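You operate a simulated robot arm through the tools that you are given. There is no shell and no other tool.

The job below is to be done with a simulated robot arm. You get a single attempt, and the scene is never put back.

JOB
Put 2 scoops of coffee in the filter and swing the holder shut.
Fine: scoop back, lid on the brown tub, machine left off.

It is judged by the outcome, as a careful person would: the job done as asked, and still so three seconds after it is handed in. It fails if anything else is knocked over, pushed out of place, dropped, spilled or broken. Lids that push on must go on centred and level and be pressed home; caps that screw on are set level and turned clockwise until they are tight.

ROBOT AND FRAMES
A 7-joint arm with a two-finger parallel gripper, fixed in place. Base frame: the origin is at the foot of the arm, x ahead of it, y to its left, z up; the work surface is at about z = 90. Readings come in cm, degrees, newtons and seconds.
With the tool pointing down near the work surface it reaches from about 42 to 90 cm from the base axis. Its first joint turns from -115.0 to 115.0 degrees. Payload 3.91 kg.
The tool frame sits at the grasp point between the pads (the TCP): z along the fingers, y along the line on which they close. The tips reach 3 cm beyond it. Largest opening 11 cm; finger width 2, thickness 1; the body of the gripper, 4.8 by 11.2 cm, starts 5.5 cm behind the TCP.
Orientation is that of the tool frame in the base frame, as [roll, pitch, yaw] about the fixed x, y, z axes, in that order (R = Rz(yaw) Ry(pitch) Rx(roll)). With the fingers straight down and closing along the base's y, the tool's x points along the base's -x, its y along +y and its z along -z.

CONTROLS
- The arm moves only by the tool move_arm. Its argument "rows" is a list of rows, each an object (a shift or turn left out is 0, a gripper value left out holds the last) with "delta_pos": the shift along the base's x, y, z in units of 25 mm (1.0 is 25 mm), a list of three; "delta_rot": the turn, a rotation vector about the base's x, y, z in units of 8 degrees (1.0 is 8 degrees), a list of three. In form: [{"delta_pos": [dx, dy, dz], "delta_rot": [ax, ay, az]}, ...]. A call has 1 to 20 rows; each row shifts and turns the commanded pose from where the row before left it. "claw" is the gripper command, from -1 (fully open) to 1 (shut), values between in proportion, set as the call begins (left out, the last holds). A call with a number of a shift or a turn outside -1 to 1 is refused whole. Rows are played at 5 a second. More than 5 cm and 8.6 degrees between two rows, or a gripper value outside its range, and nothing of the call is played. A pose out of reach is approached as far as the arm can. The call stops where the force on the tool passes 40 N (or 10 N more than at its start, if that is more) or the arm is blocked; 0.2 s more then pass. Each finger travels about 15.3 cm/s and halts on what it meets, pressing with about 27 N; the grip force reading is that of the motor and also rises with nothing between the fingers. The clock runs only during rows and for 0.2 s after the last one: add rows that do not move to give the fingers time. The reply holds the time, the measured pose of the TCP, the force on the tool along the base axes, the opening and the grip force, in the units named above and with some noise, with the torque about the TCP (base axes, N m) and any sound that the robot's microphone picked up.
- Cameras (640 x 400 px; columns grow to the right, rows downward): "scene" is fixed at [21.81, 49.88, 176.06]; the picture's right is [-0.55, -0.84, 0.00], its down [-0.46, 0.30, -0.84] and it looks along [0.70, -0.46, -0.55] (base axes); focal length 353 px, centre (320, 200). "wrist" rides on the gripper at [7.2, 1.7, -10.3] in the tool frame; the picture's right is [-0.23, 0.97, 0.00], its down [-0.76, -0.18, -0.62] and it looks along [-0.61, -0.14, 0.78] (tool axes); focal length 222 px, centre (320, 200). There is no depth. A picture from a camera that has moved, and an enlarged one, comes with that camera's place and axes in the base frame and with its lens.
- snapshot(camera): a new picture of that camera. The clock stands still meanwhile.
- lift_body(by): slides the trunk up (or, below 0, down) by that many cm; the arm rides with it, the base frame stays. It gives what a move gives, with no picture.
- inspect(camera, box): a new picture of the part [left, top, right, bottom] of that camera's present view, enlarged. The clock stands still meanwhile.
- hand_in(): hands the job in; it is judged then, once.

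Nothing tells you positions but the pictures and the camera data. Unless the task says otherwise, let go and move clear before handing in.

The tools are called after "Call:" as a command line: name --argument value ..., lists and objects as JSON in quotes. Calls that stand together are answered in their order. move_arm: Moves the arm, as the interface text tells. Its arguments: {"type":"object","properties":{"rows":{"type":"array"},"claw":{"type":"number"}},"required":["rows"]} The other tools are called the same way: lift_body (by) slides the trunk up or down; snapshot (camera) takes a picture; inspect (camera, box) takes an enlarged picture of a part of a camera's view; hand_in () hands the job in.

At the start:

```text
clock: 0.0
tcp_pos: [64.74, -16.07, 141.46]
tcp_rot: [-180.0, 0.0, 180.0]
force: [-0.5, -0.3, 0.1]
moment: [0.03, 0.01, -0.02]
finger_gap: 11.02
grasp_force: 0.1
trunk travel left (down, up): [-90.0, 9.0]
```

scene: 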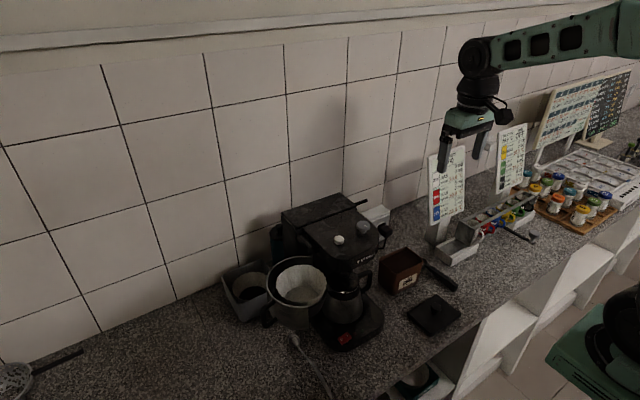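
wrist: 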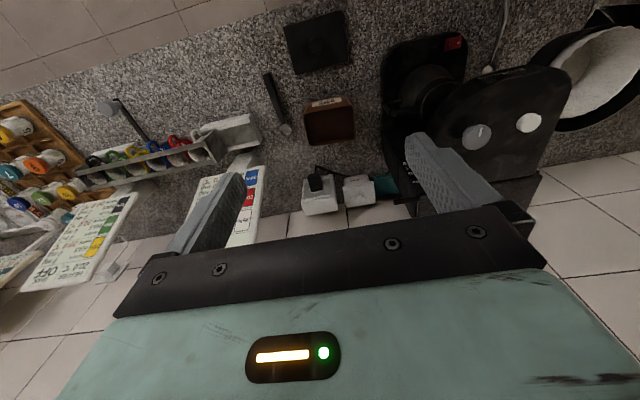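

The coffee machine stands on the counter with its filter holder swung out to the left. The brown tub, its lid and a scoop are to the right of the machine. I'll look closer before moving anything.

Call:
inspect --camera "scene" --box '[220, 180, 400, 360]'

Call:
inspect --camera "scene" --box '[360, 220, 480, 340]'

Call:
inspect --camera "wrist" --box '[240, 0, 460, 220]'

Call:
inspect --camera "scene" --box '[420, 120, 640, 280]'

```text
2.22 times, centred on (310, 270) of scene
camera zoom: at [21.81, 49.88, 176.06], right [-0.55, -0.84, 0.0], down [-0.46, 0.3, -0.84], along [0.7, -0.46, -0.55], focal length 784 px, centre (342, 44)
```

zoom: 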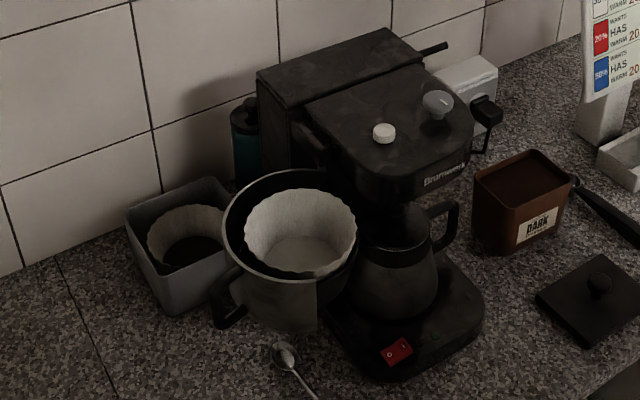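

```text
3.33 times, centred on (420, 280) of scene
camera zoom: at [21.81, 49.88, 176.06], right [-0.55, -0.84, 0.0], down [-0.46, 0.3, -0.84], along [0.7, -0.46, -0.55], focal length 1176 px, centre (-13, -67)
```

zoom: 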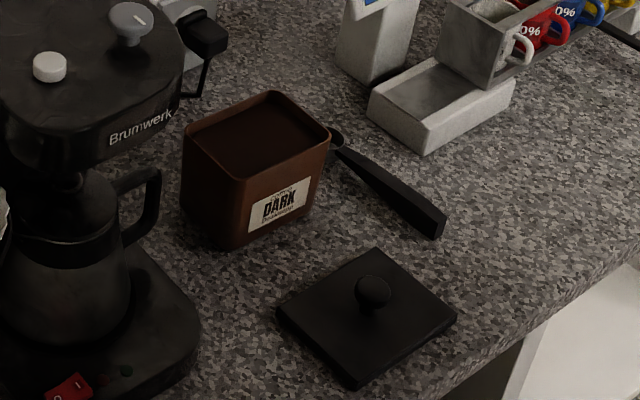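

```text
1.82 times, centred on (350, 110) of wrist
camera zoom: at [57.38, -14.44, 151.86], right [0.23, 0.97, 0.0], down [0.76, -0.18, 0.62], along [0.61, -0.14, -0.78], focal length 404 px, centre (266, 364)
```

zoom: 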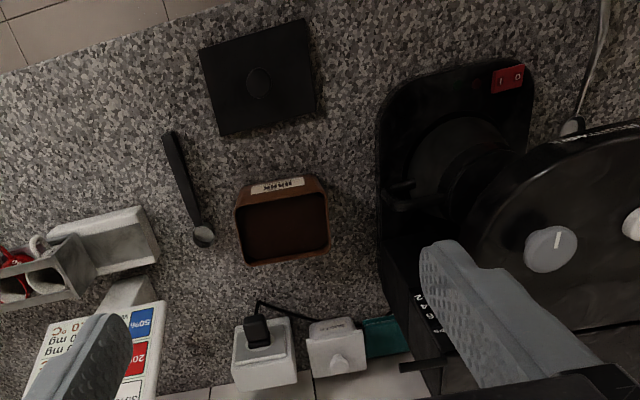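

```text
2.50 times, centred on (530, 200) of scene
camera zoom: at [21.81, 49.88, 176.06], right [-0.55, -0.84, 0.0], down [-0.46, 0.3, -0.84], along [0.7, -0.46, -0.55], focal length 882 px, centre (-205, 200)
```

zoom: 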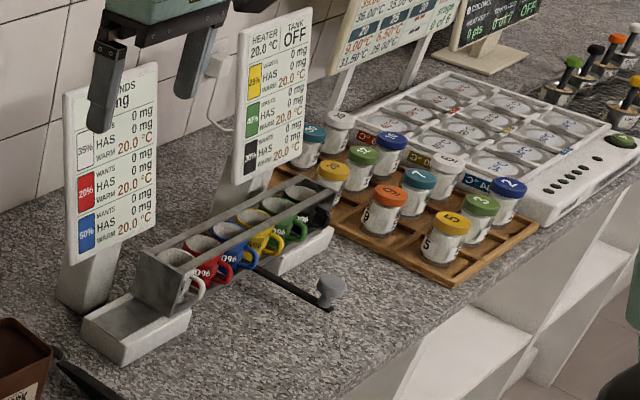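

The tub is near (75,-16), its lid near (61,-16), and the scoop lies along x near y=-29 with its handle toward me. The machine is around (75,8), with the open holder near (78,18). I'll move the wrist camera over for a better view of the holder.

Call:
move_arm --rows '[{"delta_pos": [-0.3, 1, 0.2]}, {"delta_pos": [-0.3, 1, 0.2]}, {"delta_pos": [-0.3, 1, 0.2]}, {"delta_pos": [-0.3, 1, 0.2]}, {"delta_pos": [-0.3, 1, 0.2]}, {"delta_pos": [-0.3, 1, 0.2]}, {"delta_pos": [0, 1, 0]}, {"delta_pos": [0, 1, 0]}, {"delta_pos": [0, 1, 0]}, {"delta_pos": [0, 1, 0]}, {"delta_pos": [0, 1, 0]}, {"delta_pos": [0, 1, 0]}, {"delta_pos": [0, 1, 0]}, {"delta_pos": [0, 1, 0]}]' --claw -1

Call:
snapshot --camera "wrist"

Call:
snapshot --camera "scene"

```text
clock: 3.0
tcp_pos: [60.08, 18.63, 144.43]
tcp_rot: [179.9, 0.1, -180.0]
force: [0.0, 0.8, -0.4]
moment: [-0.01, 0.02, 0.02]
finger_gap: 11.0
grasp_force: 0.1
trunk travel left (down, up): [-90.0, 9.0]
```

```text
taken
camera wrist: at [52.86, 20.38, 154.87], right [0.23, 0.97, 0.0], down [0.76, -0.18, 0.62], along [0.61, -0.14, -0.78], focal length 222 px, centre (320, 200)
```

wrist: 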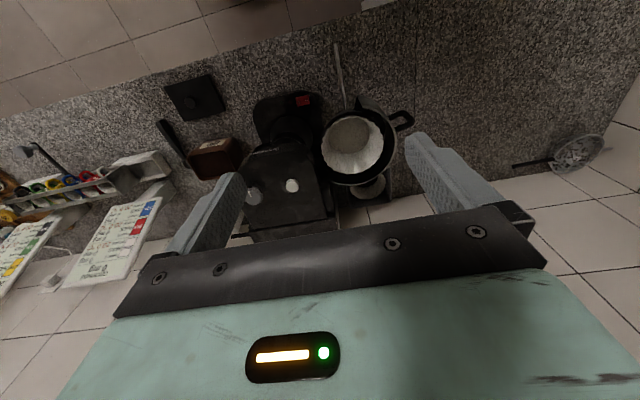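

```text
taken
```

scene: 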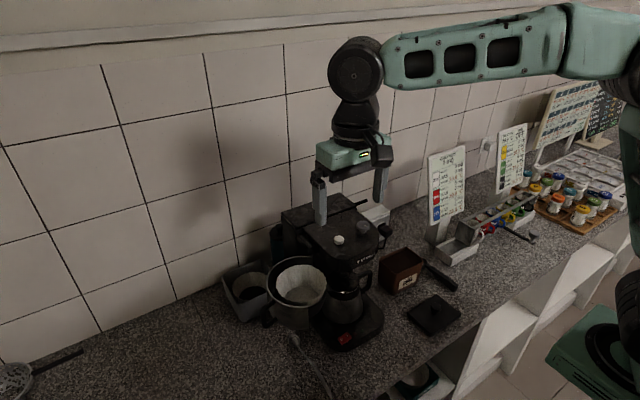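

Call:
inspect --camera "wrist" --box '[230, 60, 430, 240]'

Call:
inspect --camera "scene" --box '[240, 240, 350, 350]'

```text
2.22 times, centred on (330, 150) of wrist
camera zoom: at [52.86, 20.38, 154.87], right [0.23, 0.97, 0.0], down [0.76, -0.18, 0.62], along [0.61, -0.14, -0.78], focal length 494 px, centre (298, 311)
```

zoom: 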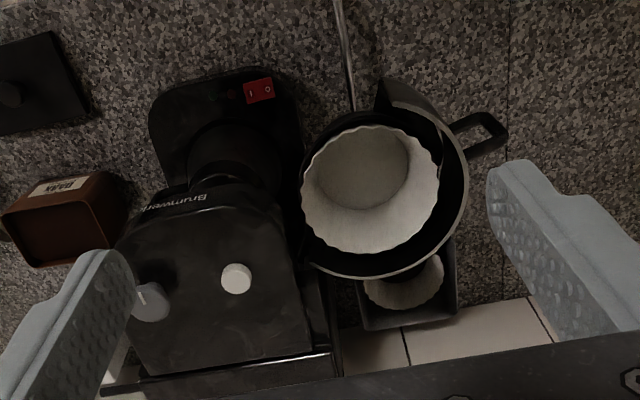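

```text
3.64 times, centred on (295, 295) of scene
camera zoom: at [21.81, 49.88, 176.06], right [-0.55, -0.84, 0.0], down [-0.46, 0.3, -0.84], along [0.7, -0.46, -0.55], focal length 1283 px, centre (411, -146)
```

zoom: 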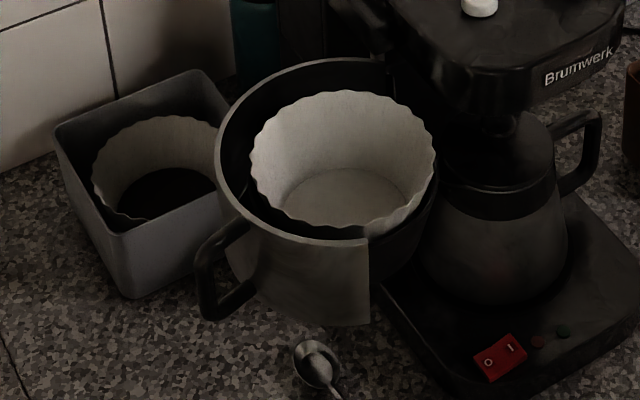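

The empty white filter sits in the open holder, which is about 14 cm to the left of the carafe. It seems to hinge at the rear left of the head, with its handle pointing left. Next I'll go and look closely at the scoop and tub.

Call:
move_arm --rows '[{"delta_pos": [-0.3, -1, 0]}, {"delta_pos": [-0.3, -1, 0]}, {"delta_pos": [-0.3, -1, 0]}, {"delta_pos": [-0.3, -1, 0]}, {"delta_pos": [-0.3, -1, 0]}, {"delta_pos": [-0.3, -1, 0]}, {"delta_pos": [-0.3, -1, 0]}, {"delta_pos": [-0.3, -1, 0]}, {"delta_pos": [-0.3, -1, 0]}, {"delta_pos": [-0.3, -1, 0]}, {"delta_pos": [-0.3, -1, 0]}, {"delta_pos": [0, -1, -0.5]}, {"delta_pos": [0, -1, -0.8]}, {"delta_pos": [0, -1, -1]}, {"delta_pos": [0, -1, -1]}, {"delta_pos": [0, -1, -1]}, {"delta_pos": [0, -1, -1]}, {"delta_pos": [0, -0.5, -1]}, {"delta_pos": [0, 0, -1]}]'

Call:
snapshot --camera "wrist"

Call:
inspect --camera "wrist" --box '[220, 20, 420, 180]'

```text
clock: 7.0
tcp_pos: [51.79, -24.89, 126.37]
tcp_rot: [-180.0, 0.1, -180.0]
force: [-0.3, -0.9, -0.7]
moment: [-0.01, -0.02, 0.02]
finger_gap: 10.98
grasp_force: 0.1
trunk travel left (down, up): [-90.0, 9.0]
```

```text
taken
camera wrist: at [44.44, -23.31, 136.77], right [0.23, 0.97, 0.0], down [0.76, -0.18, 0.62], along [0.61, -0.14, -0.78], focal length 222 px, centre (320, 200)
```

wrist: 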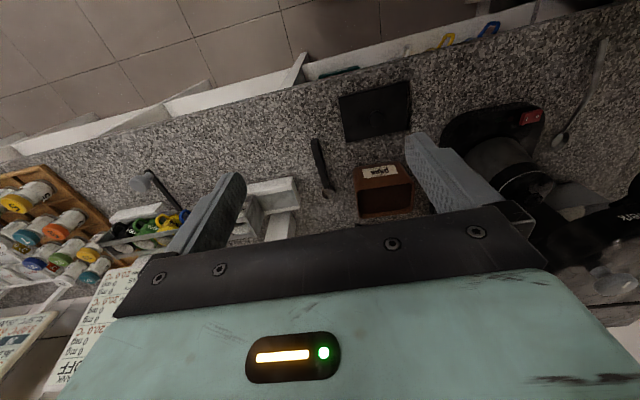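

```text
2.50 times, centred on (320, 100) of wrist
camera zoom: at [44.44, -23.31, 136.77], right [0.23, 0.97, 0.0], down [0.76, -0.18, 0.62], along [0.61, -0.14, -0.78], focal length 555 px, centre (320, 450)
```

zoom: 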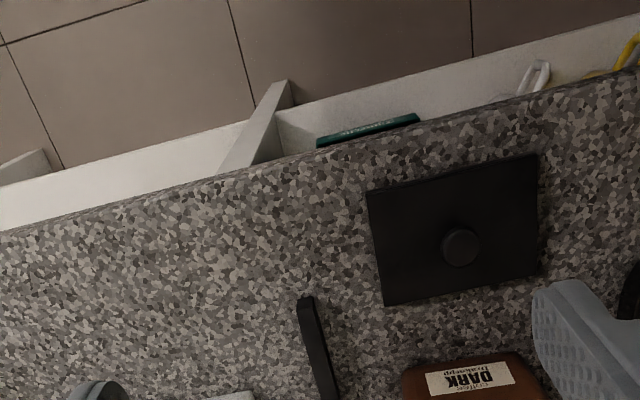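

The view is clear now. I'll zoom in on the scoop and tub.

Call:
inspect --camera "wrist" --box '[280, 125, 440, 225]'

Call:
inspect --camera "wrist" --box '[295, 130, 355, 210]'

Call:
inspect --camera "scene" --box '[370, 230, 480, 340]'

```text
4.00 times, centred on (360, 175) of wrist
camera zoom: at [44.44, -23.31, 136.77], right [0.23, 0.97, 0.0], down [0.76, -0.18, 0.62], along [0.61, -0.14, -0.78], focal length 888 px, centre (160, 300)
```

zoom: 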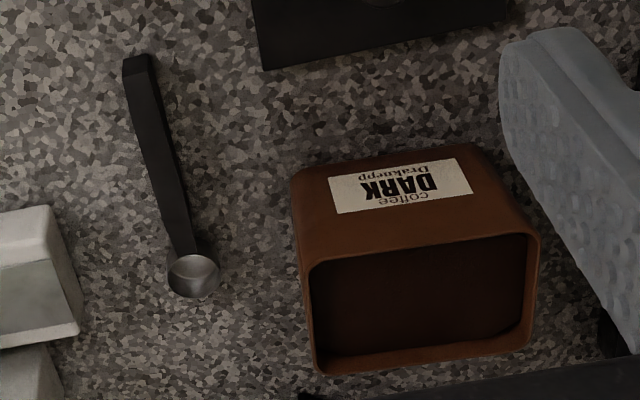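

```text
5.00 times, centred on (325, 170) of wrist
camera zoom: at [44.44, -23.31, 136.77], right [0.23, 0.97, 0.0], down [0.76, -0.18, 0.62], along [0.61, -0.14, -0.78], focal length 1111 px, centre (295, 350)
```

zoom: 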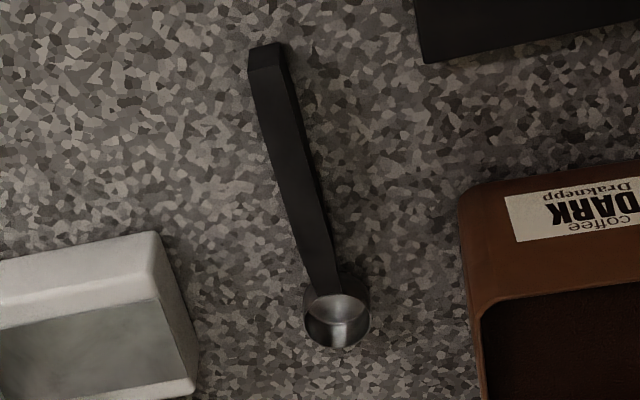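

```text
3.64 times, centred on (425, 285) of scene
camera zoom: at [21.81, 49.88, 176.06], right [-0.55, -0.84, 0.0], down [-0.46, 0.3, -0.84], along [0.7, -0.46, -0.55], focal length 1283 px, centre (-62, -109)
```

zoom: 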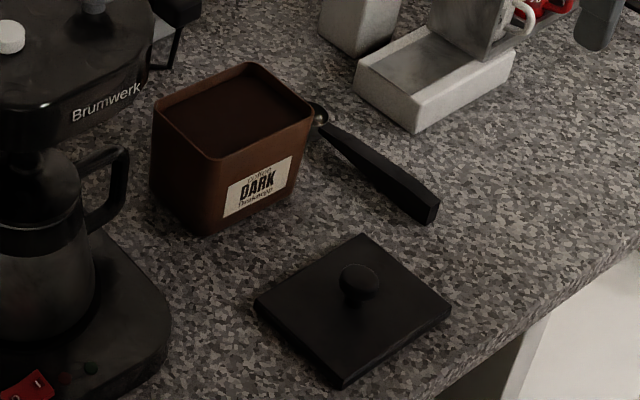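

The scoop handle lies along x at y≈-28.9, from x≈63.4 to 76, with a bowl of about 3.4 cm near x=77.5. The tub top is about 7.5 by 11.3 cm at z≈100, centred near (76.6,-16.4). The lid is near (61,-16). I'll half-close the fingers and hover over the end of the handle.

Call:
move_arm --rows '[{"delta_pos": [0.5, -0.146, -0.96]}, {"delta_pos": [0.5, -0.146, -0.96]}, {"delta_pos": [0.5, -0.146, -0.96]}, {"delta_pos": [0.5, -0.146, -0.96]}, {"delta_pos": [0.5, -0.146, -0.96]}, {"delta_pos": [0.5, -0.146, -0.96]}, {"delta_pos": [0.5, -0.146, -0.96]}, {"delta_pos": [0.5, -0.146, -0.96]}, {"delta_pos": [0.5, -0.146, -0.96]}, {"delta_pos": [0.5, -0.146, -0.7]}, {"delta_pos": [0.5, -0.146, -0.4]}, {}]' --claw 0

Call:
snapshot --camera "wrist"

Call:
inspect --camera "scene" --box '[370, 220, 480, 330]'

```text
clock: 9.6
tcp_pos: [65.6, -28.82, 101.87]
tcp_rot: [-180.0, 0.0, 180.0]
force: [-0.5, -0.9, 0.5]
moment: [-0.05, -0.01, -0.01]
finger_gap: 5.5
grasp_force: 0.1
trunk travel left (down, up): [-90.0, 9.0]
```

```text
taken
camera wrist: at [58.38, -27.14, 112.13], right [0.23, 0.97, 0.0], down [0.76, -0.18, 0.62], along [0.61, -0.14, -0.78], focal length 222 px, centre (320, 200)
```

wrist: 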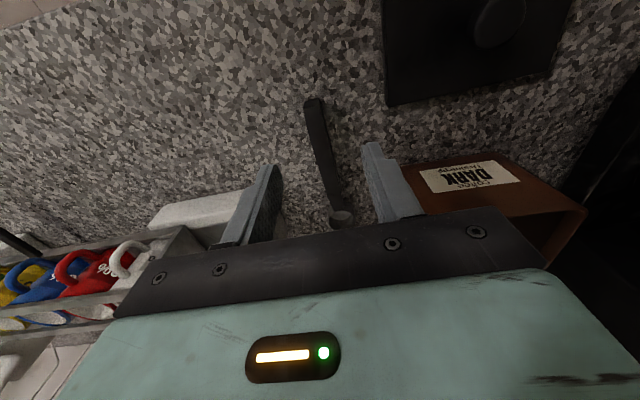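

```text
3.64 times, centred on (425, 275) of scene
camera zoom: at [21.81, 49.88, 176.06], right [-0.55, -0.84, 0.0], down [-0.46, 0.3, -0.84], along [0.7, -0.46, -0.55], focal length 1283 px, centre (-62, -73)
```

zoom: 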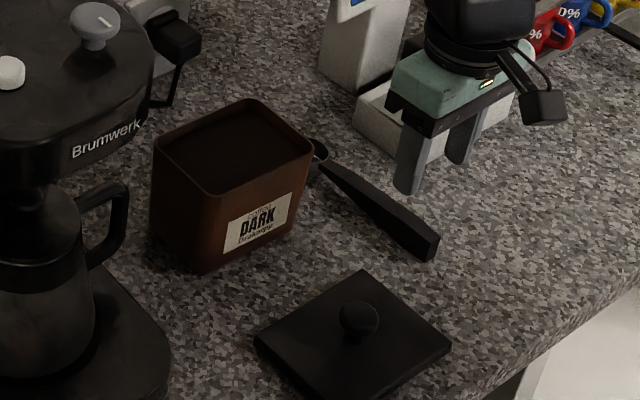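

Call:
inspect --camera "wrist" --box '[280, 85, 400, 235]'

Call:
inspect --camera "scene" --box '[440, 255, 500, 305]'

Call:
inspect --camera "scene" --box '[375, 240, 435, 300]'

```text
2.67 times, centred on (340, 160) of wrist
camera zoom: at [58.38, -27.14, 112.13], right [0.23, 0.97, 0.0], down [0.76, -0.18, 0.62], along [0.61, -0.14, -0.78], focal length 592 px, centre (267, 307)
```

zoom: 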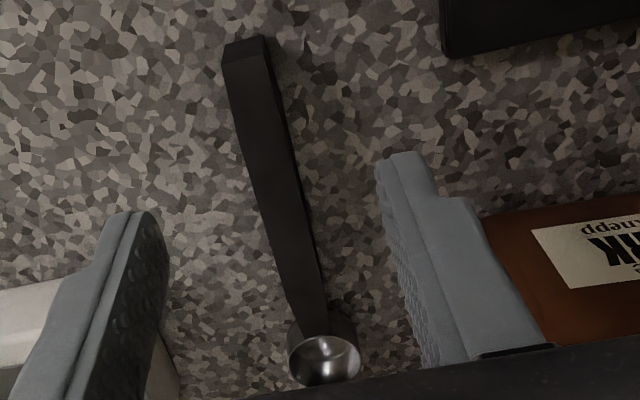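

```text
8.00 times, centred on (470, 280) of scene
camera zoom: at [21.81, 49.88, 176.06], right [-0.55, -0.84, 0.0], down [-0.46, 0.3, -0.84], along [0.7, -0.46, -0.55], focal length 2823 px, centre (-880, -440)
```

zoom: 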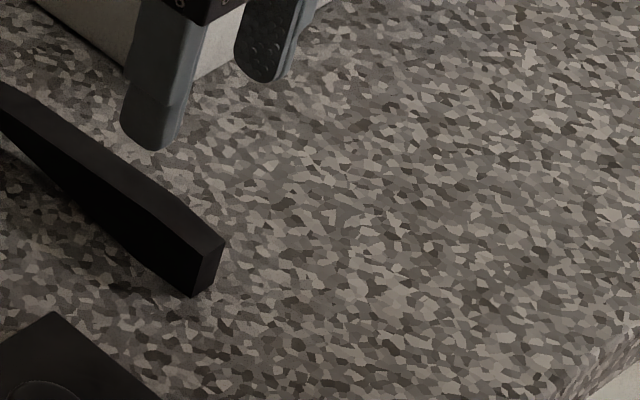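

```text
6.67 times, centred on (405, 270) of scene
camera zoom: at [21.81, 49.88, 176.06], right [-0.55, -0.84, 0.0], down [-0.46, 0.3, -0.84], along [0.7, -0.46, -0.55], focal length 2352 px, centre (-247, -267)
```

zoom: 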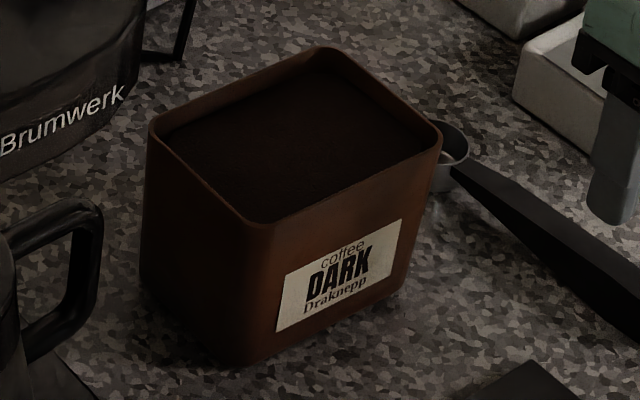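

The coffee surface is about 1.4 cm below the tub rim, near z≈98.9. The handle end is about 1.4 cm wide and 2 cm tall at (63.5,-28.8). I'll descend and grip it.

Call:
move_arm --rows '[{"delta_pos": [0, 0, -0.9]}, {"delta_pos": [0, 0, -0.9]}, {"delta_pos": [0, 0, -0.8]}, {"delta_pos": [0, 0, -0.5]}, {"delta_pos": [0, 0, -0.2]}, {}]'

Call:
move_arm --rows '[{}, {}, {}, {}]' --claw 1

Call:
inspect --camera "scene" --box '[370, 220, 480, 330]'

Call:
snapshot --camera "wrist"

```text
clock: 11.0
tcp_pos: [65.58, -28.7, 93.64]
tcp_rot: [-179.9, 0.0, 179.9]
force: [-0.2, 0.8, -0.3]
moment: [0.02, -0.02, 0.01]
finger_gap: 5.52
grasp_force: 0.1
trunk travel left (down, up): [-90.0, 9.0]
```

```text
clock: 12.0
tcp_pos: [65.67, -28.68, 93.64]
tcp_rot: [-179.9, 0.0, 180.0]
force: [-0.1, -0.3, 0.9]
moment: [0.03, 0.02, -0.02]
finger_gap: 1.49
grasp_force: 26.9
trunk travel left (down, up): [-90.0, 9.0]
```

```text
3.64 times, centred on (425, 275) of scene
camera zoom: at [21.81, 49.88, 176.06], right [-0.55, -0.84, 0.0], down [-0.46, 0.3, -0.84], along [0.7, -0.46, -0.55], focal length 1283 px, centre (-62, -73)
```

zoom: 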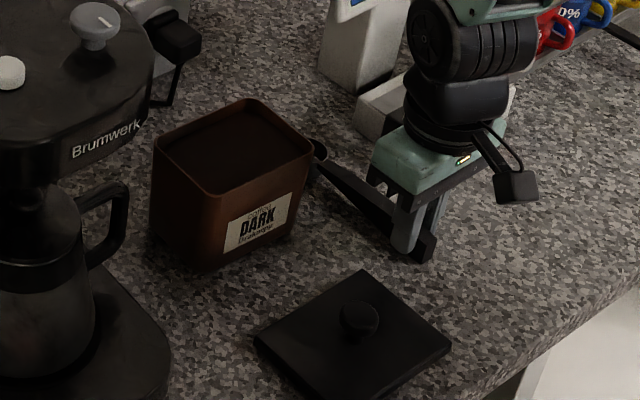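

```text
taken
camera wrist: at [58.33, -27.05, 104.08], right [0.23, 0.97, 0.0], down [0.76, -0.18, 0.62], along [0.61, -0.14, -0.78], focal length 222 px, centre (320, 200)
```

wrist: 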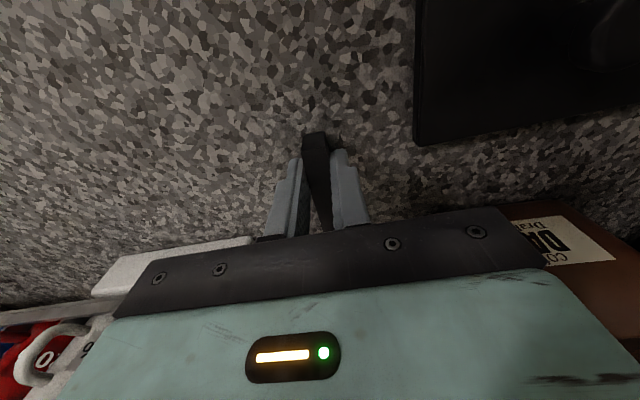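

The handle is gripped at a gap of 1.49 cm. I'll lift it straight up and check that the scoop hangs level.

Call:
move_arm --rows '[{"delta_pos": [0, 0, 0.3]}, {"delta_pos": [0, 0, 0.6]}, {"delta_pos": [0, 0, 1]}, {"delta_pos": [0, 0, 1]}, {"delta_pos": [0, 0, 1]}, {"delta_pos": [0, 0, 1]}, {"delta_pos": [0, 0, 1]}, {"delta_pos": [0, 0, 1]}, {"delta_pos": [-0.4, 0.6, 1]}, {"delta_pos": [-0.4, 0.6, 1]}, {"delta_pos": [-0.4, 0.6, 1]}, {"delta_pos": [-0.4, 0.6, 1]}, {"delta_pos": [-0.3, 0.6, 1]}, {"delta_pos": [-0.3, 0.6, 0.6]}, {}]'

Call:
snapshot --camera "scene"

Call:
inspect --camera "scene" --box '[380, 80, 540, 240]'

```text
clock: 15.2
tcp_pos: [59.91, -19.85, 124.69]
tcp_rot: [-180.0, 0.0, -180.0]
force: [0.1, 0.2, -0.2]
moment: [0.01, 0.0, -0.02]
finger_gap: 1.51
grasp_force: 27.5
trunk travel left (down, up): [-90.0, 9.0]
```

```text
taken
```

scene: 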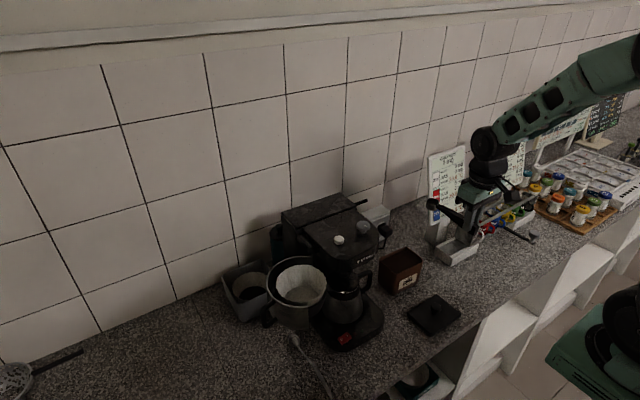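

```text
2.50 times, centred on (460, 160) of scene
camera zoom: at [21.81, 49.88, 176.06], right [-0.55, -0.84, 0.0], down [-0.46, 0.3, -0.84], along [0.7, -0.46, -0.55], focal length 882 px, centre (-30, 300)
```

zoom: 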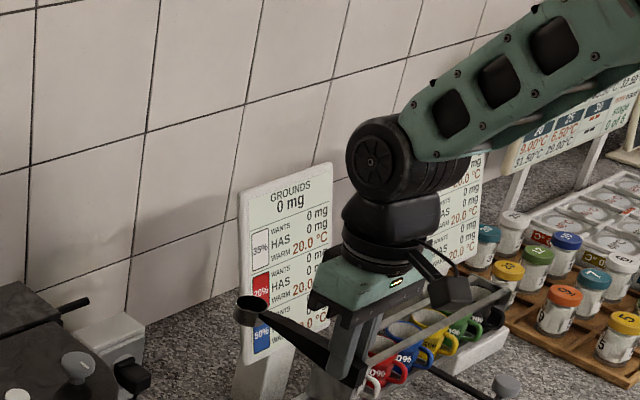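

The scoop is held securely, with its bowl at about (+11.9, 0, -1.6) from the TCP. I'll try turning the tool about vertical so the bowl points back toward the robot, which makes scooping and pouring easier on the wrist.

Call:
move_arm --rows '[{"delta_rot": [0, 0, 0.8]}, {"delta_rot": [0, 0, 1]}, {"delta_rot": [0, 0, 1]}, {"delta_rot": [0, 0, 1]}, {"delta_rot": [0, 0, 1]}, {"delta_rot": [0, 0, 1]}, {"delta_rot": [0, 0, 1]}, {"delta_rot": [0, 0, 1]}, {"delta_rot": [0, 0, 1]}, {"delta_rot": [0, 0, 1]}, {"delta_rot": [0, 0, 1]}, {"delta_rot": [0, 0, 0.45]}, {}]'

Call:
snapshot --camera "scene"

```text
clock: 18.0
tcp_pos: [60.19, -19.8, 124.75]
tcp_rot: [-180.0, 0.0, -89.8]
force: [0.0, -0.7, -0.6]
moment: [-0.01, 0.0, -0.03]
finger_gap: 1.46
grasp_force: 26.9
trunk travel left (down, up): [-90.0, 9.0]
```

```text
taken
```

scene: 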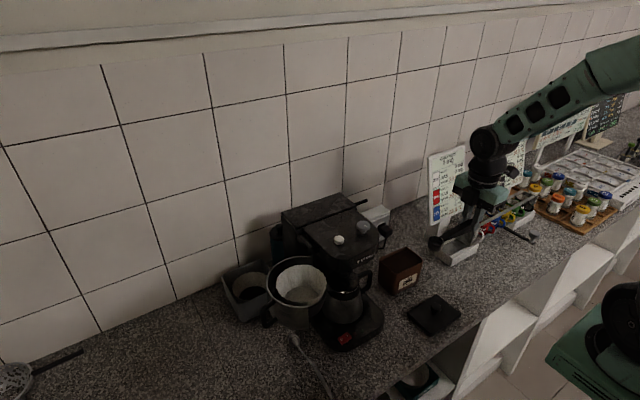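

Call:
move_arm --rows '[{"delta_rot": [0, 0, 0.8]}, {"delta_rot": [0, 0, 1]}, {"delta_rot": [0, 0, 1]}, {"delta_rot": [0, 0, 1]}, {"delta_rot": [0, 0, 1]}, {"delta_rot": [0, 0, 1]}, {"delta_rot": [0, 0, 1]}, {"delta_rot": [0, 0, 1]}, {"delta_rot": [0, 0, 1]}, {"delta_rot": [0, 0, 1]}, {"delta_rot": [0, 0, 1]}, {"delta_rot": [0, 0, 0.45]}, {}]'

Call:
snapshot --camera "scene"

Call:
snapshot --camera "wrist"

```text
clock: 20.8
tcp_pos: [60.24, -19.78, 124.96]
tcp_rot: [-180.0, -0.1, 0.0]
force: [0.0, 0.0, 0.0]
moment: [0.01, -0.04, -0.01]
finger_gap: 1.49
grasp_force: 26.5
trunk travel left (down, up): [-90.0, 9.0]
```

```text
taken
```

scene: 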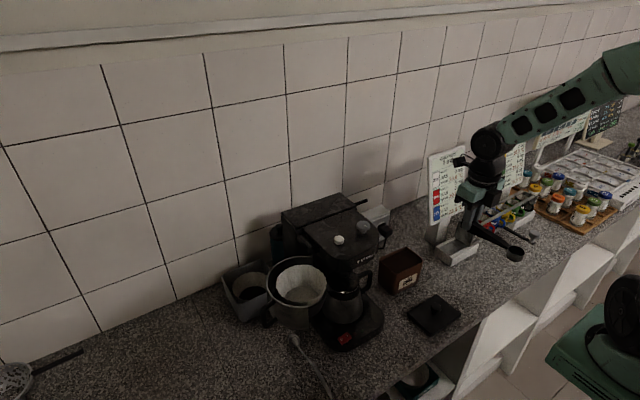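

```text
taken
camera wrist: at [67.4, -21.52, 135.27], right [-0.23, -0.97, 0.0], down [-0.76, 0.18, 0.62], along [-0.61, 0.14, -0.78], focal length 222 px, centre (320, 200)
```

wrist: 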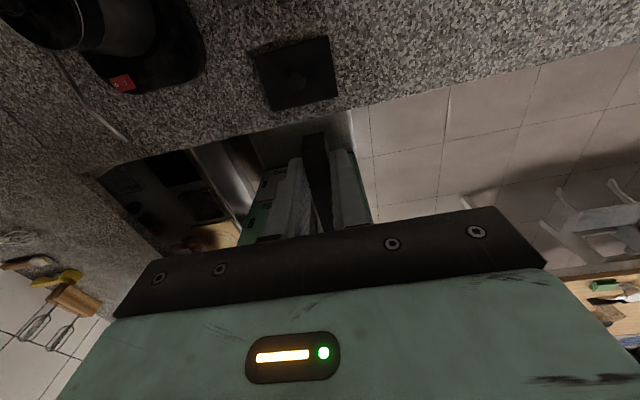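

The turn worked, so the bowl now points toward the robot. Next I'll pitch it down 60° here in free space and move it above the tub.

Call:
move_arm --rows '[{"delta_rot": [0, -0.8, 0]}, {"delta_rot": [0, -1, 0]}, {"delta_rot": [0, -1, 0]}, {"delta_rot": [0, -1, 0]}, {"delta_rot": [0, -1, 0]}, {"delta_rot": [0, -1, 0]}, {"delta_rot": [0, -1, 0]}, {"delta_rot": [0, -0.7, 0]}, {}]'

Call:
snapshot --camera "scene"

```text
clock: 22.8
tcp_pos: [66.07, -21.86, 126.18]
tcp_rot: [180.0, -60.1, -0.1]
force: [-0.4, 0.6, -1.3]
moment: [-0.01, 0.01, 0.03]
finger_gap: 1.48
grasp_force: 27.3
out of reach, approached as far as the arm can: row 6, 7, 8
trunk travel left (down, up): [-90.0, 9.0]
```

```text
taken
```

scene: 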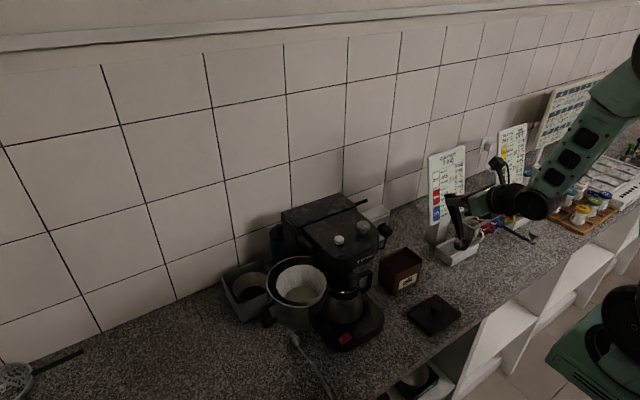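

The tool reached 60° pitch, but the arm shifted slightly because that spot was too close in. I'll step forward and see where the commanded pose stands.

Call:
move_arm --rows '[{"delta_pos": [1, 0, 0]}, {"delta_pos": [1, 0, 0]}, {"delta_pos": [1, 0, 0]}, {"delta_pos": [1, 0, 0]}, {}]'

```text
clock: 24.0
tcp_pos: [75.93, -21.65, 126.34]
tcp_rot: [-179.9, -60.0, 0.0]
force: [-0.1, 0.7, -0.8]
moment: [-0.01, 0.0, -0.01]
finger_gap: 1.5
grasp_force: 27.2
trunk travel left (down, up): [-90.0, 9.0]
```

Call:
move_arm --rows '[{"delta_pos": [0.44, 0.42, -0.2]}, {"delta_pos": [0.44, 0.42, -0.6]}, {"delta_pos": [0.44, 0.42, -0.8]}, {"delta_pos": [0.44, 0.42, -0.9]}, {"delta_pos": [0.44, 0.42, -0.9]}, {"delta_pos": [0, 0, -0.7]}, {}]'

Call:
snapshot --camera "wrist"

Call:
inspect --camera "scene" --box '[360, 190, 480, 310]'

```text
clock: 25.6
tcp_pos: [81.53, -16.45, 115.93]
tcp_rot: [-180.0, -60.0, 0.1]
force: [0.0, 0.7, -1.1]
moment: [0.0, 0.03, -0.02]
finger_gap: 1.49
grasp_force: 26.4
trunk travel left (down, up): [-90.0, 9.0]
```

```text
taken
camera wrist: at [76.13, -18.25, 127.38], right [-0.11, -0.97, -0.2], down [-0.92, 0.18, -0.35], along [0.37, 0.14, -0.92], focal length 222 px, centre (320, 200)
```

wrist: 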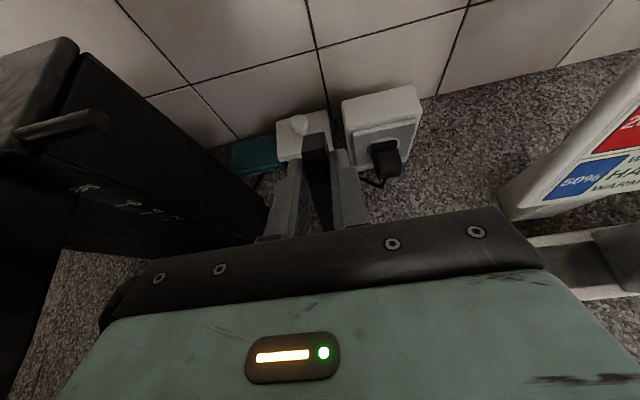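

```text
3.33 times, centred on (420, 250) of scene
camera zoom: at [21.81, 49.88, 176.06], right [-0.55, -0.84, 0.0], down [-0.46, 0.3, -0.84], along [0.7, -0.46, -0.55], focal length 1176 px, centre (-13, 33)
```

zoom: 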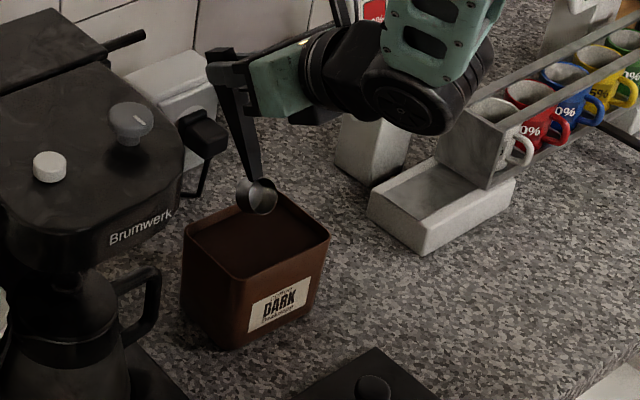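

The bowl is lined up above the tub and tipped 60°, opening toward me. I'll nudge it 1 cm toward me and lower it into the coffee.

Call:
move_arm --rows '[{"delta_pos": [-0.2, 0.03, -0.3]}, {"delta_pos": [-0.2, 0, -0.6]}, {"delta_pos": [0, 0, -0.6]}, {"delta_pos": [0, 0, -0.5]}, {}]'

Call:
inspect --camera "scene" --box '[375, 220, 455, 300]'

```text
clock: 26.8
tcp_pos: [80.48, -16.4, 110.82]
tcp_rot: [-180.0, -59.9, 0.0]
force: [0.0, -0.8, -0.7]
moment: [0.01, 0.01, 0.0]
finger_gap: 1.51
grasp_force: 27.3
trunk travel left (down, up): [-90.0, 9.0]
```

```text
5.00 times, centred on (415, 260) of scene
camera zoom: at [21.81, 49.88, 176.06], right [-0.55, -0.84, 0.0], down [-0.46, 0.3, -0.84], along [0.7, -0.46, -0.55], focal length 1764 px, centre (-155, -100)
```

zoom: 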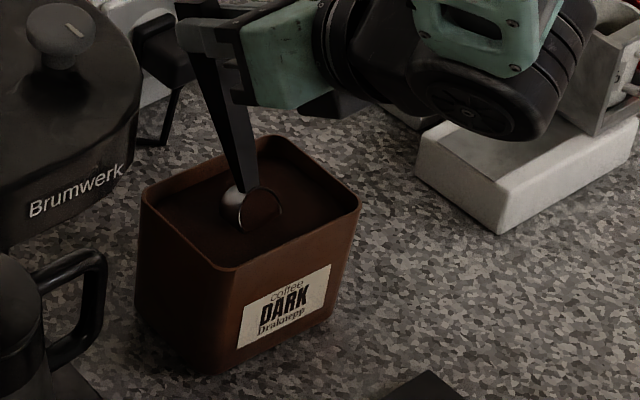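

Call:
move_arm --rows '[{"delta_pos": [0, 0, -0.35]}, {"delta_pos": [0, 0, -0.4]}, {"delta_pos": [0, 0, -0.35]}, {}]'

Call:
inspect --camera "scene" --box '[375, 220, 455, 300]'

```text
clock: 27.8
tcp_pos: [80.45, -16.47, 108.14]
tcp_rot: [-180.0, -59.9, 0.1]
force: [0.4, 0.2, -0.8]
moment: [0.01, 0.01, -0.02]
finger_gap: 1.53
grasp_force: 26.8
trunk travel left (down, up): [-90.0, 9.0]
```

```text
5.00 times, centred on (415, 260) of scene
camera zoom: at [21.81, 49.88, 176.06], right [-0.55, -0.84, 0.0], down [-0.46, 0.3, -0.84], along [0.7, -0.46, -0.55], focal length 1764 px, centre (-155, -100)
```

zoom: 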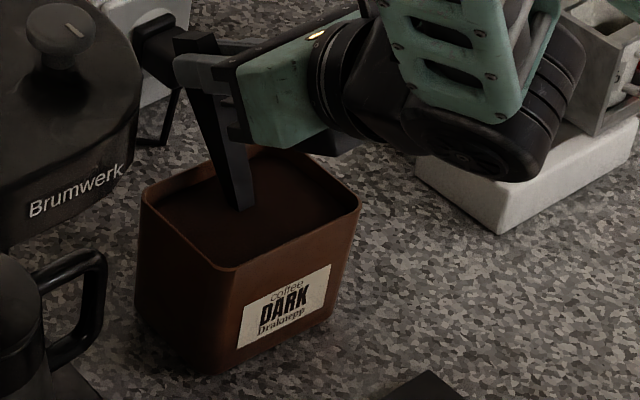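

The bowl is fully buried and met no resistance. Now I'll scoop by sweeping slightly toward me while tilting level and rising, keeping the handle clear of the rear rim.

Call:
move_arm --rows '[{"delta_pos": [0.224, 0, -0.076], "delta_rot": [0, 0.5, 0]}, {"delta_pos": [0.224, 0, -0.076], "delta_rot": [0, 0.5, 0]}, {"delta_pos": [0.216, 0, -0.028], "delta_rot": [0, 0.5, 0]}, {"delta_pos": [0.216, 0, -0.028], "delta_rot": [0, 0.5, 0]}, {"delta_pos": [0.208, 0, -0.066], "delta_rot": [0, 0.5, 0]}, {"delta_pos": [0.208, 0, -0.066], "delta_rot": [0, 0.5, 0]}, {"delta_pos": [0.214, 0, -0.058], "delta_rot": [0, 0.5, 0]}, {"delta_pos": [0.214, 0, -0.058], "delta_rot": [0, 0.5, 0]}, {}]'

Call:
inspect --camera "scene" --box '[375, 220, 455, 300]'

```text
clock: 29.8
tcp_pos: [84.32, -16.47, 106.87]
tcp_rot: [-179.6, -29.2, -0.1]
force: [0.9, 0.1, -0.2]
moment: [0.02, -0.02, 0.0]
finger_gap: 1.49
grasp_force: 27.3
out of reach, approached as far as the arm can: row 8
trunk travel left (down, up): [-90.0, 9.0]
```

```text
5.00 times, centred on (415, 260) of scene
camera zoom: at [21.81, 49.88, 176.06], right [-0.55, -0.84, 0.0], down [-0.46, 0.3, -0.84], along [0.7, -0.46, -0.55], focal length 1764 px, centre (-155, -100)
```

zoom: 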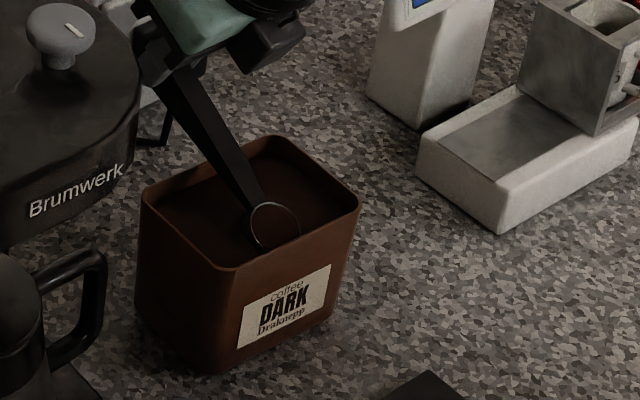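

The bowl came up full of coffee and the arm is near its forward limit. I'll rise straight up out of the tub before levelling.

Call:
move_arm --rows '[{"delta_pos": [0.05, 0, 0.3]}, {"delta_pos": [0.05, 0, 0.4]}, {"delta_pos": [0.05, 0, 0.4]}, {"delta_pos": [0.05, 0, 0.4]}, {"delta_pos": [0, 0, 0.4], "delta_rot": [0, 0.2, 0]}, {"delta_pos": [0, 0, 0.4], "delta_rot": [0, 0.3, 0]}, {"delta_pos": [0, 0, 0.3], "delta_rot": [0, 0.3, 0]}, {}]'

Call:
inspect --camera "scene" --box '[375, 200, 455, 300]'

```text
clock: 31.6
tcp_pos: [84.65, -16.32, 113.39]
tcp_rot: [-180.0, -21.6, -0.1]
force: [0.0, -0.2, -1.8]
moment: [0.01, -0.02, 0.01]
finger_gap: 1.48
grasp_force: 27.3
trunk travel left (down, up): [-90.0, 9.0]
```

```text
4.00 times, centred on (415, 250) of scene
camera zoom: at [21.81, 49.88, 176.06], right [-0.55, -0.84, 0.0], down [-0.46, 0.3, -0.84], along [0.7, -0.46, -0.55], focal length 1411 px, centre (-60, 0)
```

zoom: 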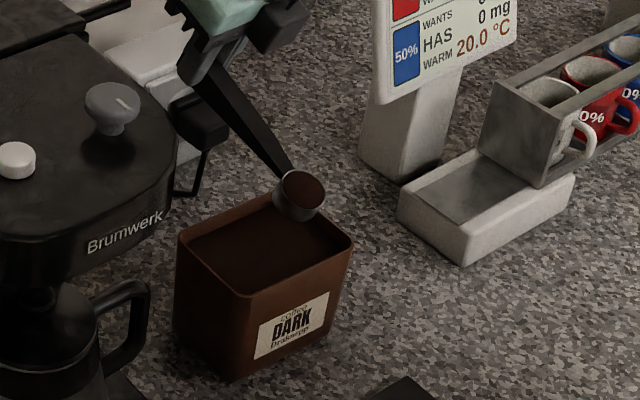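

The bowl is nicely full. I'll level it over the tub.

Call:
move_arm --rows '[{"delta_pos": [0.1, 0, 0.1], "delta_rot": [0, 0.4, 0]}, {"delta_pos": [0.1, 0, 0.1], "delta_rot": [0, 0.5, 0]}, {"delta_pos": [0.1, 0, 0.1], "delta_rot": [0, 0.5, 0]}, {"delta_pos": [0.1, 0, 0.1], "delta_rot": [0, 0.5, 0]}, {"delta_pos": [0.05, 0, 0.1], "delta_rot": [0, 0.4, 0]}, {"delta_pos": [0, 0, 0.1], "delta_rot": [0, 0.4, 0]}, {}]'

Call:
inspect --camera "scene" --box '[375, 190, 455, 290]'

```text
clock: 33.2
tcp_pos: [85.76, -16.4, 114.87]
tcp_rot: [-179.9, 0.0, 0.0]
force: [0.8, -0.3, -0.5]
moment: [0.02, -0.02, -0.02]
finger_gap: 1.5
grasp_force: 26.9
trunk travel left (down, up): [-90.0, 9.0]
```

```text
4.00 times, centred on (415, 240) of scene
camera zoom: at [21.81, 49.88, 176.06], right [-0.55, -0.84, 0.0], down [-0.46, 0.3, -0.84], along [0.7, -0.46, -0.55], focal length 1411 px, centre (-60, 40)
```

zoom: 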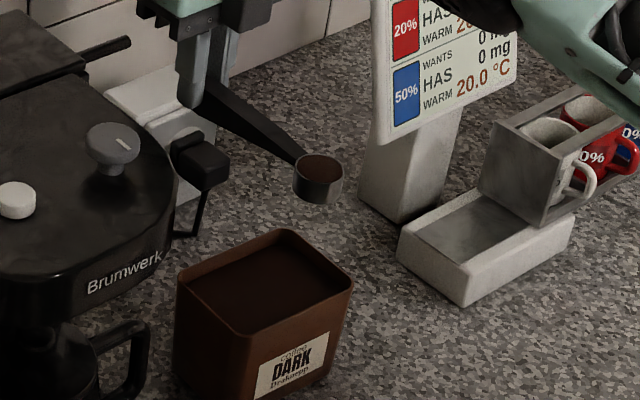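

The scoop is level and full. I'll lift it high enough to clear the machine head and knobs, then carry it across gently.

Call:
move_arm --rows '[{"delta_pos": [0, 0, 0.3]}, {"delta_pos": [-0.1, 0, 0.6]}, {"delta_pos": [-0.1, 0, 0.7]}, {"delta_pos": [-0.1, 0, 0.7]}, {"delta_pos": [-0.1, 0, 0.7]}, {"delta_pos": [-0.1, 0, 0.7]}, {"delta_pos": [-0.1, 0, 0.7]}, {"delta_pos": [-0.1, 0, 0.7]}, {"delta_pos": [-0.1, 0.1, 0.7]}, {"delta_pos": [0, 0.2, 0.7]}, {"delta_pos": [0, 0.4, 0.6]}, {"delta_pos": [0, 0.5, 0.4]}, {"delta_pos": [0, 0.6, 0.2]}, {"delta_pos": [0, 0.6, 0]}, {"delta_pos": [0, 0.6, 0]}, {"delta_pos": [0, 0.4, 0]}, {"delta_pos": [0, 0.2, 0]}]'

Call:
snapshot --camera "scene"

Call:
snapshot --camera "wrist"

```text
clock: 36.8
tcp_pos: [83.83, -7.32, 134.12]
tcp_rot: [-179.9, 0.1, 0.1]
force: [0.2, 0.2, 0.0]
moment: [-0.01, -0.01, 0.03]
finger_gap: 1.48
grasp_force: 27.2
trunk travel left (down, up): [-90.0, 9.0]
```

```text
taken
```

scene: 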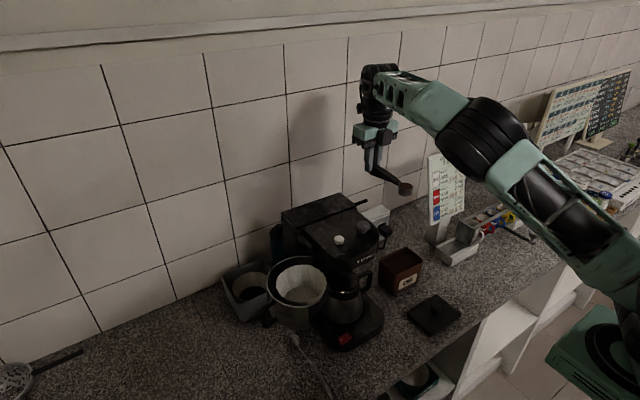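

```text
taken
camera wrist: at [91.04, -9.0, 144.56], right [-0.23, -0.97, 0.0], down [-0.76, 0.18, 0.62], along [-0.61, 0.14, -0.78], focal length 222 px, centre (320, 200)
```

wrist: 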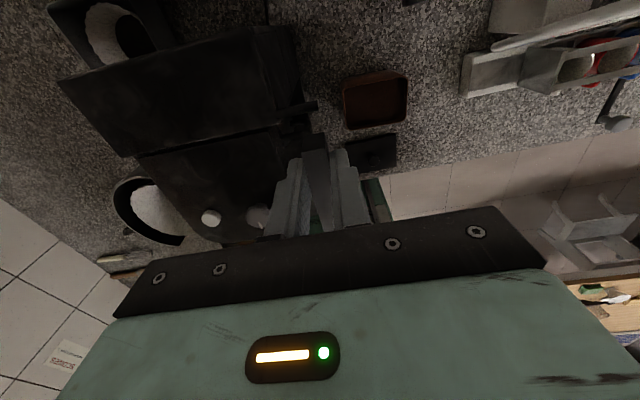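

Call:
move_arm --rows '[{"delta_pos": [0, 0.2, 0]}, {"delta_pos": [0, 0.4, 0]}, {"delta_pos": [0, 0.7, 0]}, {"delta_pos": [0, 0.8, 0]}, {"delta_pos": [0, 0.8, 0]}, {"delta_pos": [0, 0.8, 0]}, {"delta_pos": [0, 0.8, 0]}, {"delta_pos": [0, 0.8, 0]}, {"delta_pos": [0, 0.8, 0]}, {"delta_pos": [0, 0.8, 0]}, {"delta_pos": [0, 0.8, 0]}, {"delta_pos": [0, 0.8, 0]}, {"delta_pos": [0, 0.8, 0]}, {"delta_pos": [0, 0.8, 0]}, {"delta_pos": [0, 0.8, 0]}, {"delta_pos": [0, 0.6, 0]}, {"delta_pos": [0, 0.4, 0]}, {"delta_pos": [0, 0.2, 0]}, {}]'

Call:
inspect --camera "scene" --box '[220, 130, 400, 330]'

Call:
snapshot --camera "wrist"

```text
clock: 40.8
tcp_pos: [82.09, 21.53, 133.95]
tcp_rot: [179.9, 0.0, 0.0]
force: [-0.7, 0.1, 0.0]
moment: [-0.02, -0.01, -0.02]
finger_gap: 1.47
grasp_force: 27.3
out of reach, approached as far as the arm can: row 15, 16, 17
trunk travel left (down, up): [-90.0, 9.0]
```

```text
2.00 times, centred on (310, 230) of scene
camera zoom: at [21.81, 49.88, 176.06], right [-0.55, -0.84, 0.0], down [-0.46, 0.3, -0.84], along [0.7, -0.46, -0.55], focal length 706 px, centre (340, 140)
```

zoom: 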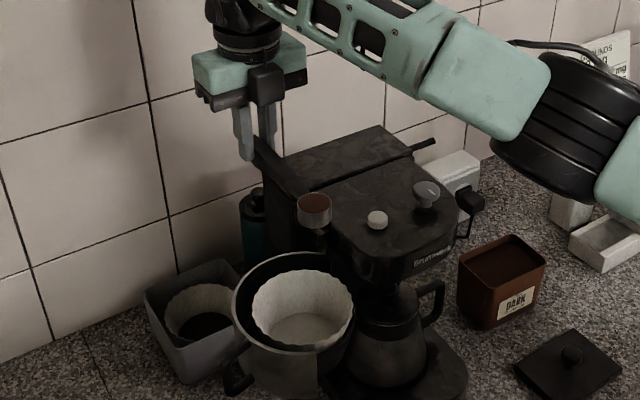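

```text
taken
camera wrist: at [89.36, 19.84, 144.31], right [-0.23, -0.97, 0.0], down [-0.76, 0.18, 0.62], along [-0.61, 0.14, -0.78], focal length 222 px, centre (320, 200)
```

wrist: 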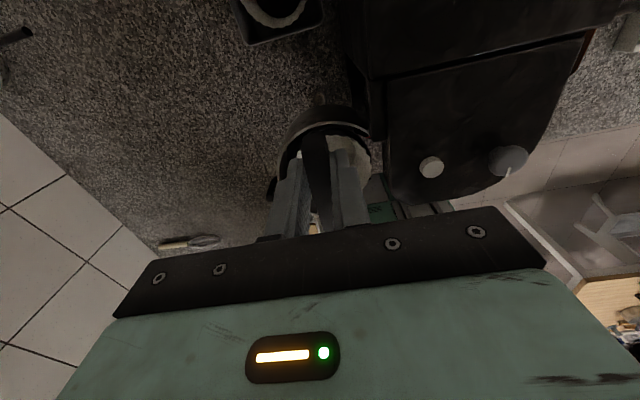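

The scoop is still full. I take the filter mouth to be centred near (72.6, 22.2) with its top at z≈114.5. I'll lower the bowl over it with a slight tilt.

Call:
move_arm --rows '[{"delta_pos": [0.073, 0.032, -0.412], "delta_rot": [0, -0.4, 0]}, {"delta_pos": [0.073, 0.032, -0.412], "delta_rot": [0, -0.4, 0]}, {"delta_pos": [0.073, 0.032, -0.412], "delta_rot": [0, -0.4, 0]}, {"delta_pos": [0.073, 0.032, -0.412], "delta_rot": [0, -0.4, 0]}, {"delta_pos": [0.073, 0.032, -0.412], "delta_rot": [0, -0.4, 0]}, {"delta_pos": [0.044, 0.027, -0.37], "delta_rot": [0, -0.1, 0]}, {"delta_pos": [0.044, 0.027, -0.37], "delta_rot": [0, -0.1, 0]}, {"delta_pos": [0.044, 0.027, -0.37], "delta_rot": [0, -0.1, 0]}, {"delta_pos": [0.044, 0.027, -0.3], "delta_rot": [0, -0.1, 0]}, {}]'

Call:
inspect --camera "scene" --box '[220, 170, 380, 330]'

Call:
snapshot --camera "wrist"

```text
clock: 43.0
tcp_pos: [83.66, 22.47, 125.38]
tcp_rot: [180.0, -19.1, 0.1]
force: [-0.3, 0.6, -0.3]
moment: [0.0, -0.02, -0.01]
finger_gap: 1.47
grasp_force: 27.0
trunk travel left (down, up): [-90.0, 9.0]
```

```text
2.50 times, centred on (300, 250) of scene
camera zoom: at [21.81, 49.88, 176.06], right [-0.55, -0.84, 0.0], down [-0.46, 0.3, -0.84], along [0.7, -0.46, -0.55], focal length 882 px, centre (370, 75)
```

zoom: 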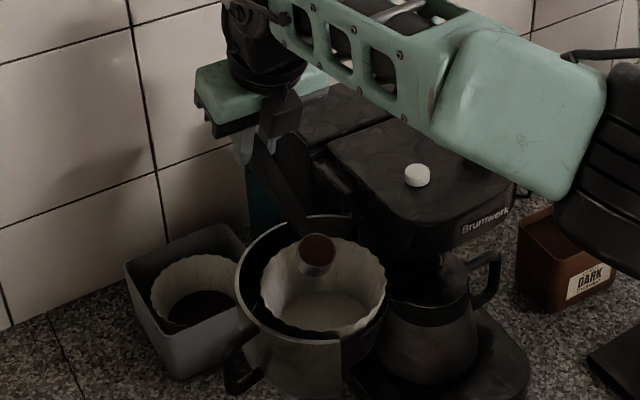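

```text
taken
camera wrist: at [87.1, 20.61, 137.63], right [-0.21, -0.97, -0.07], down [-0.92, 0.18, 0.34], along [-0.32, 0.14, -0.94], focal length 222 px, centre (320, 200)
```

wrist: 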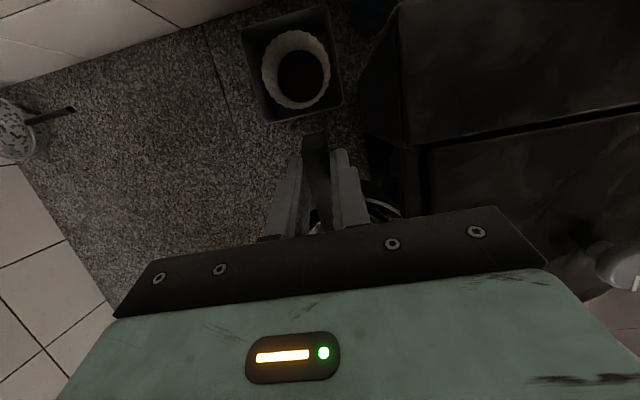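

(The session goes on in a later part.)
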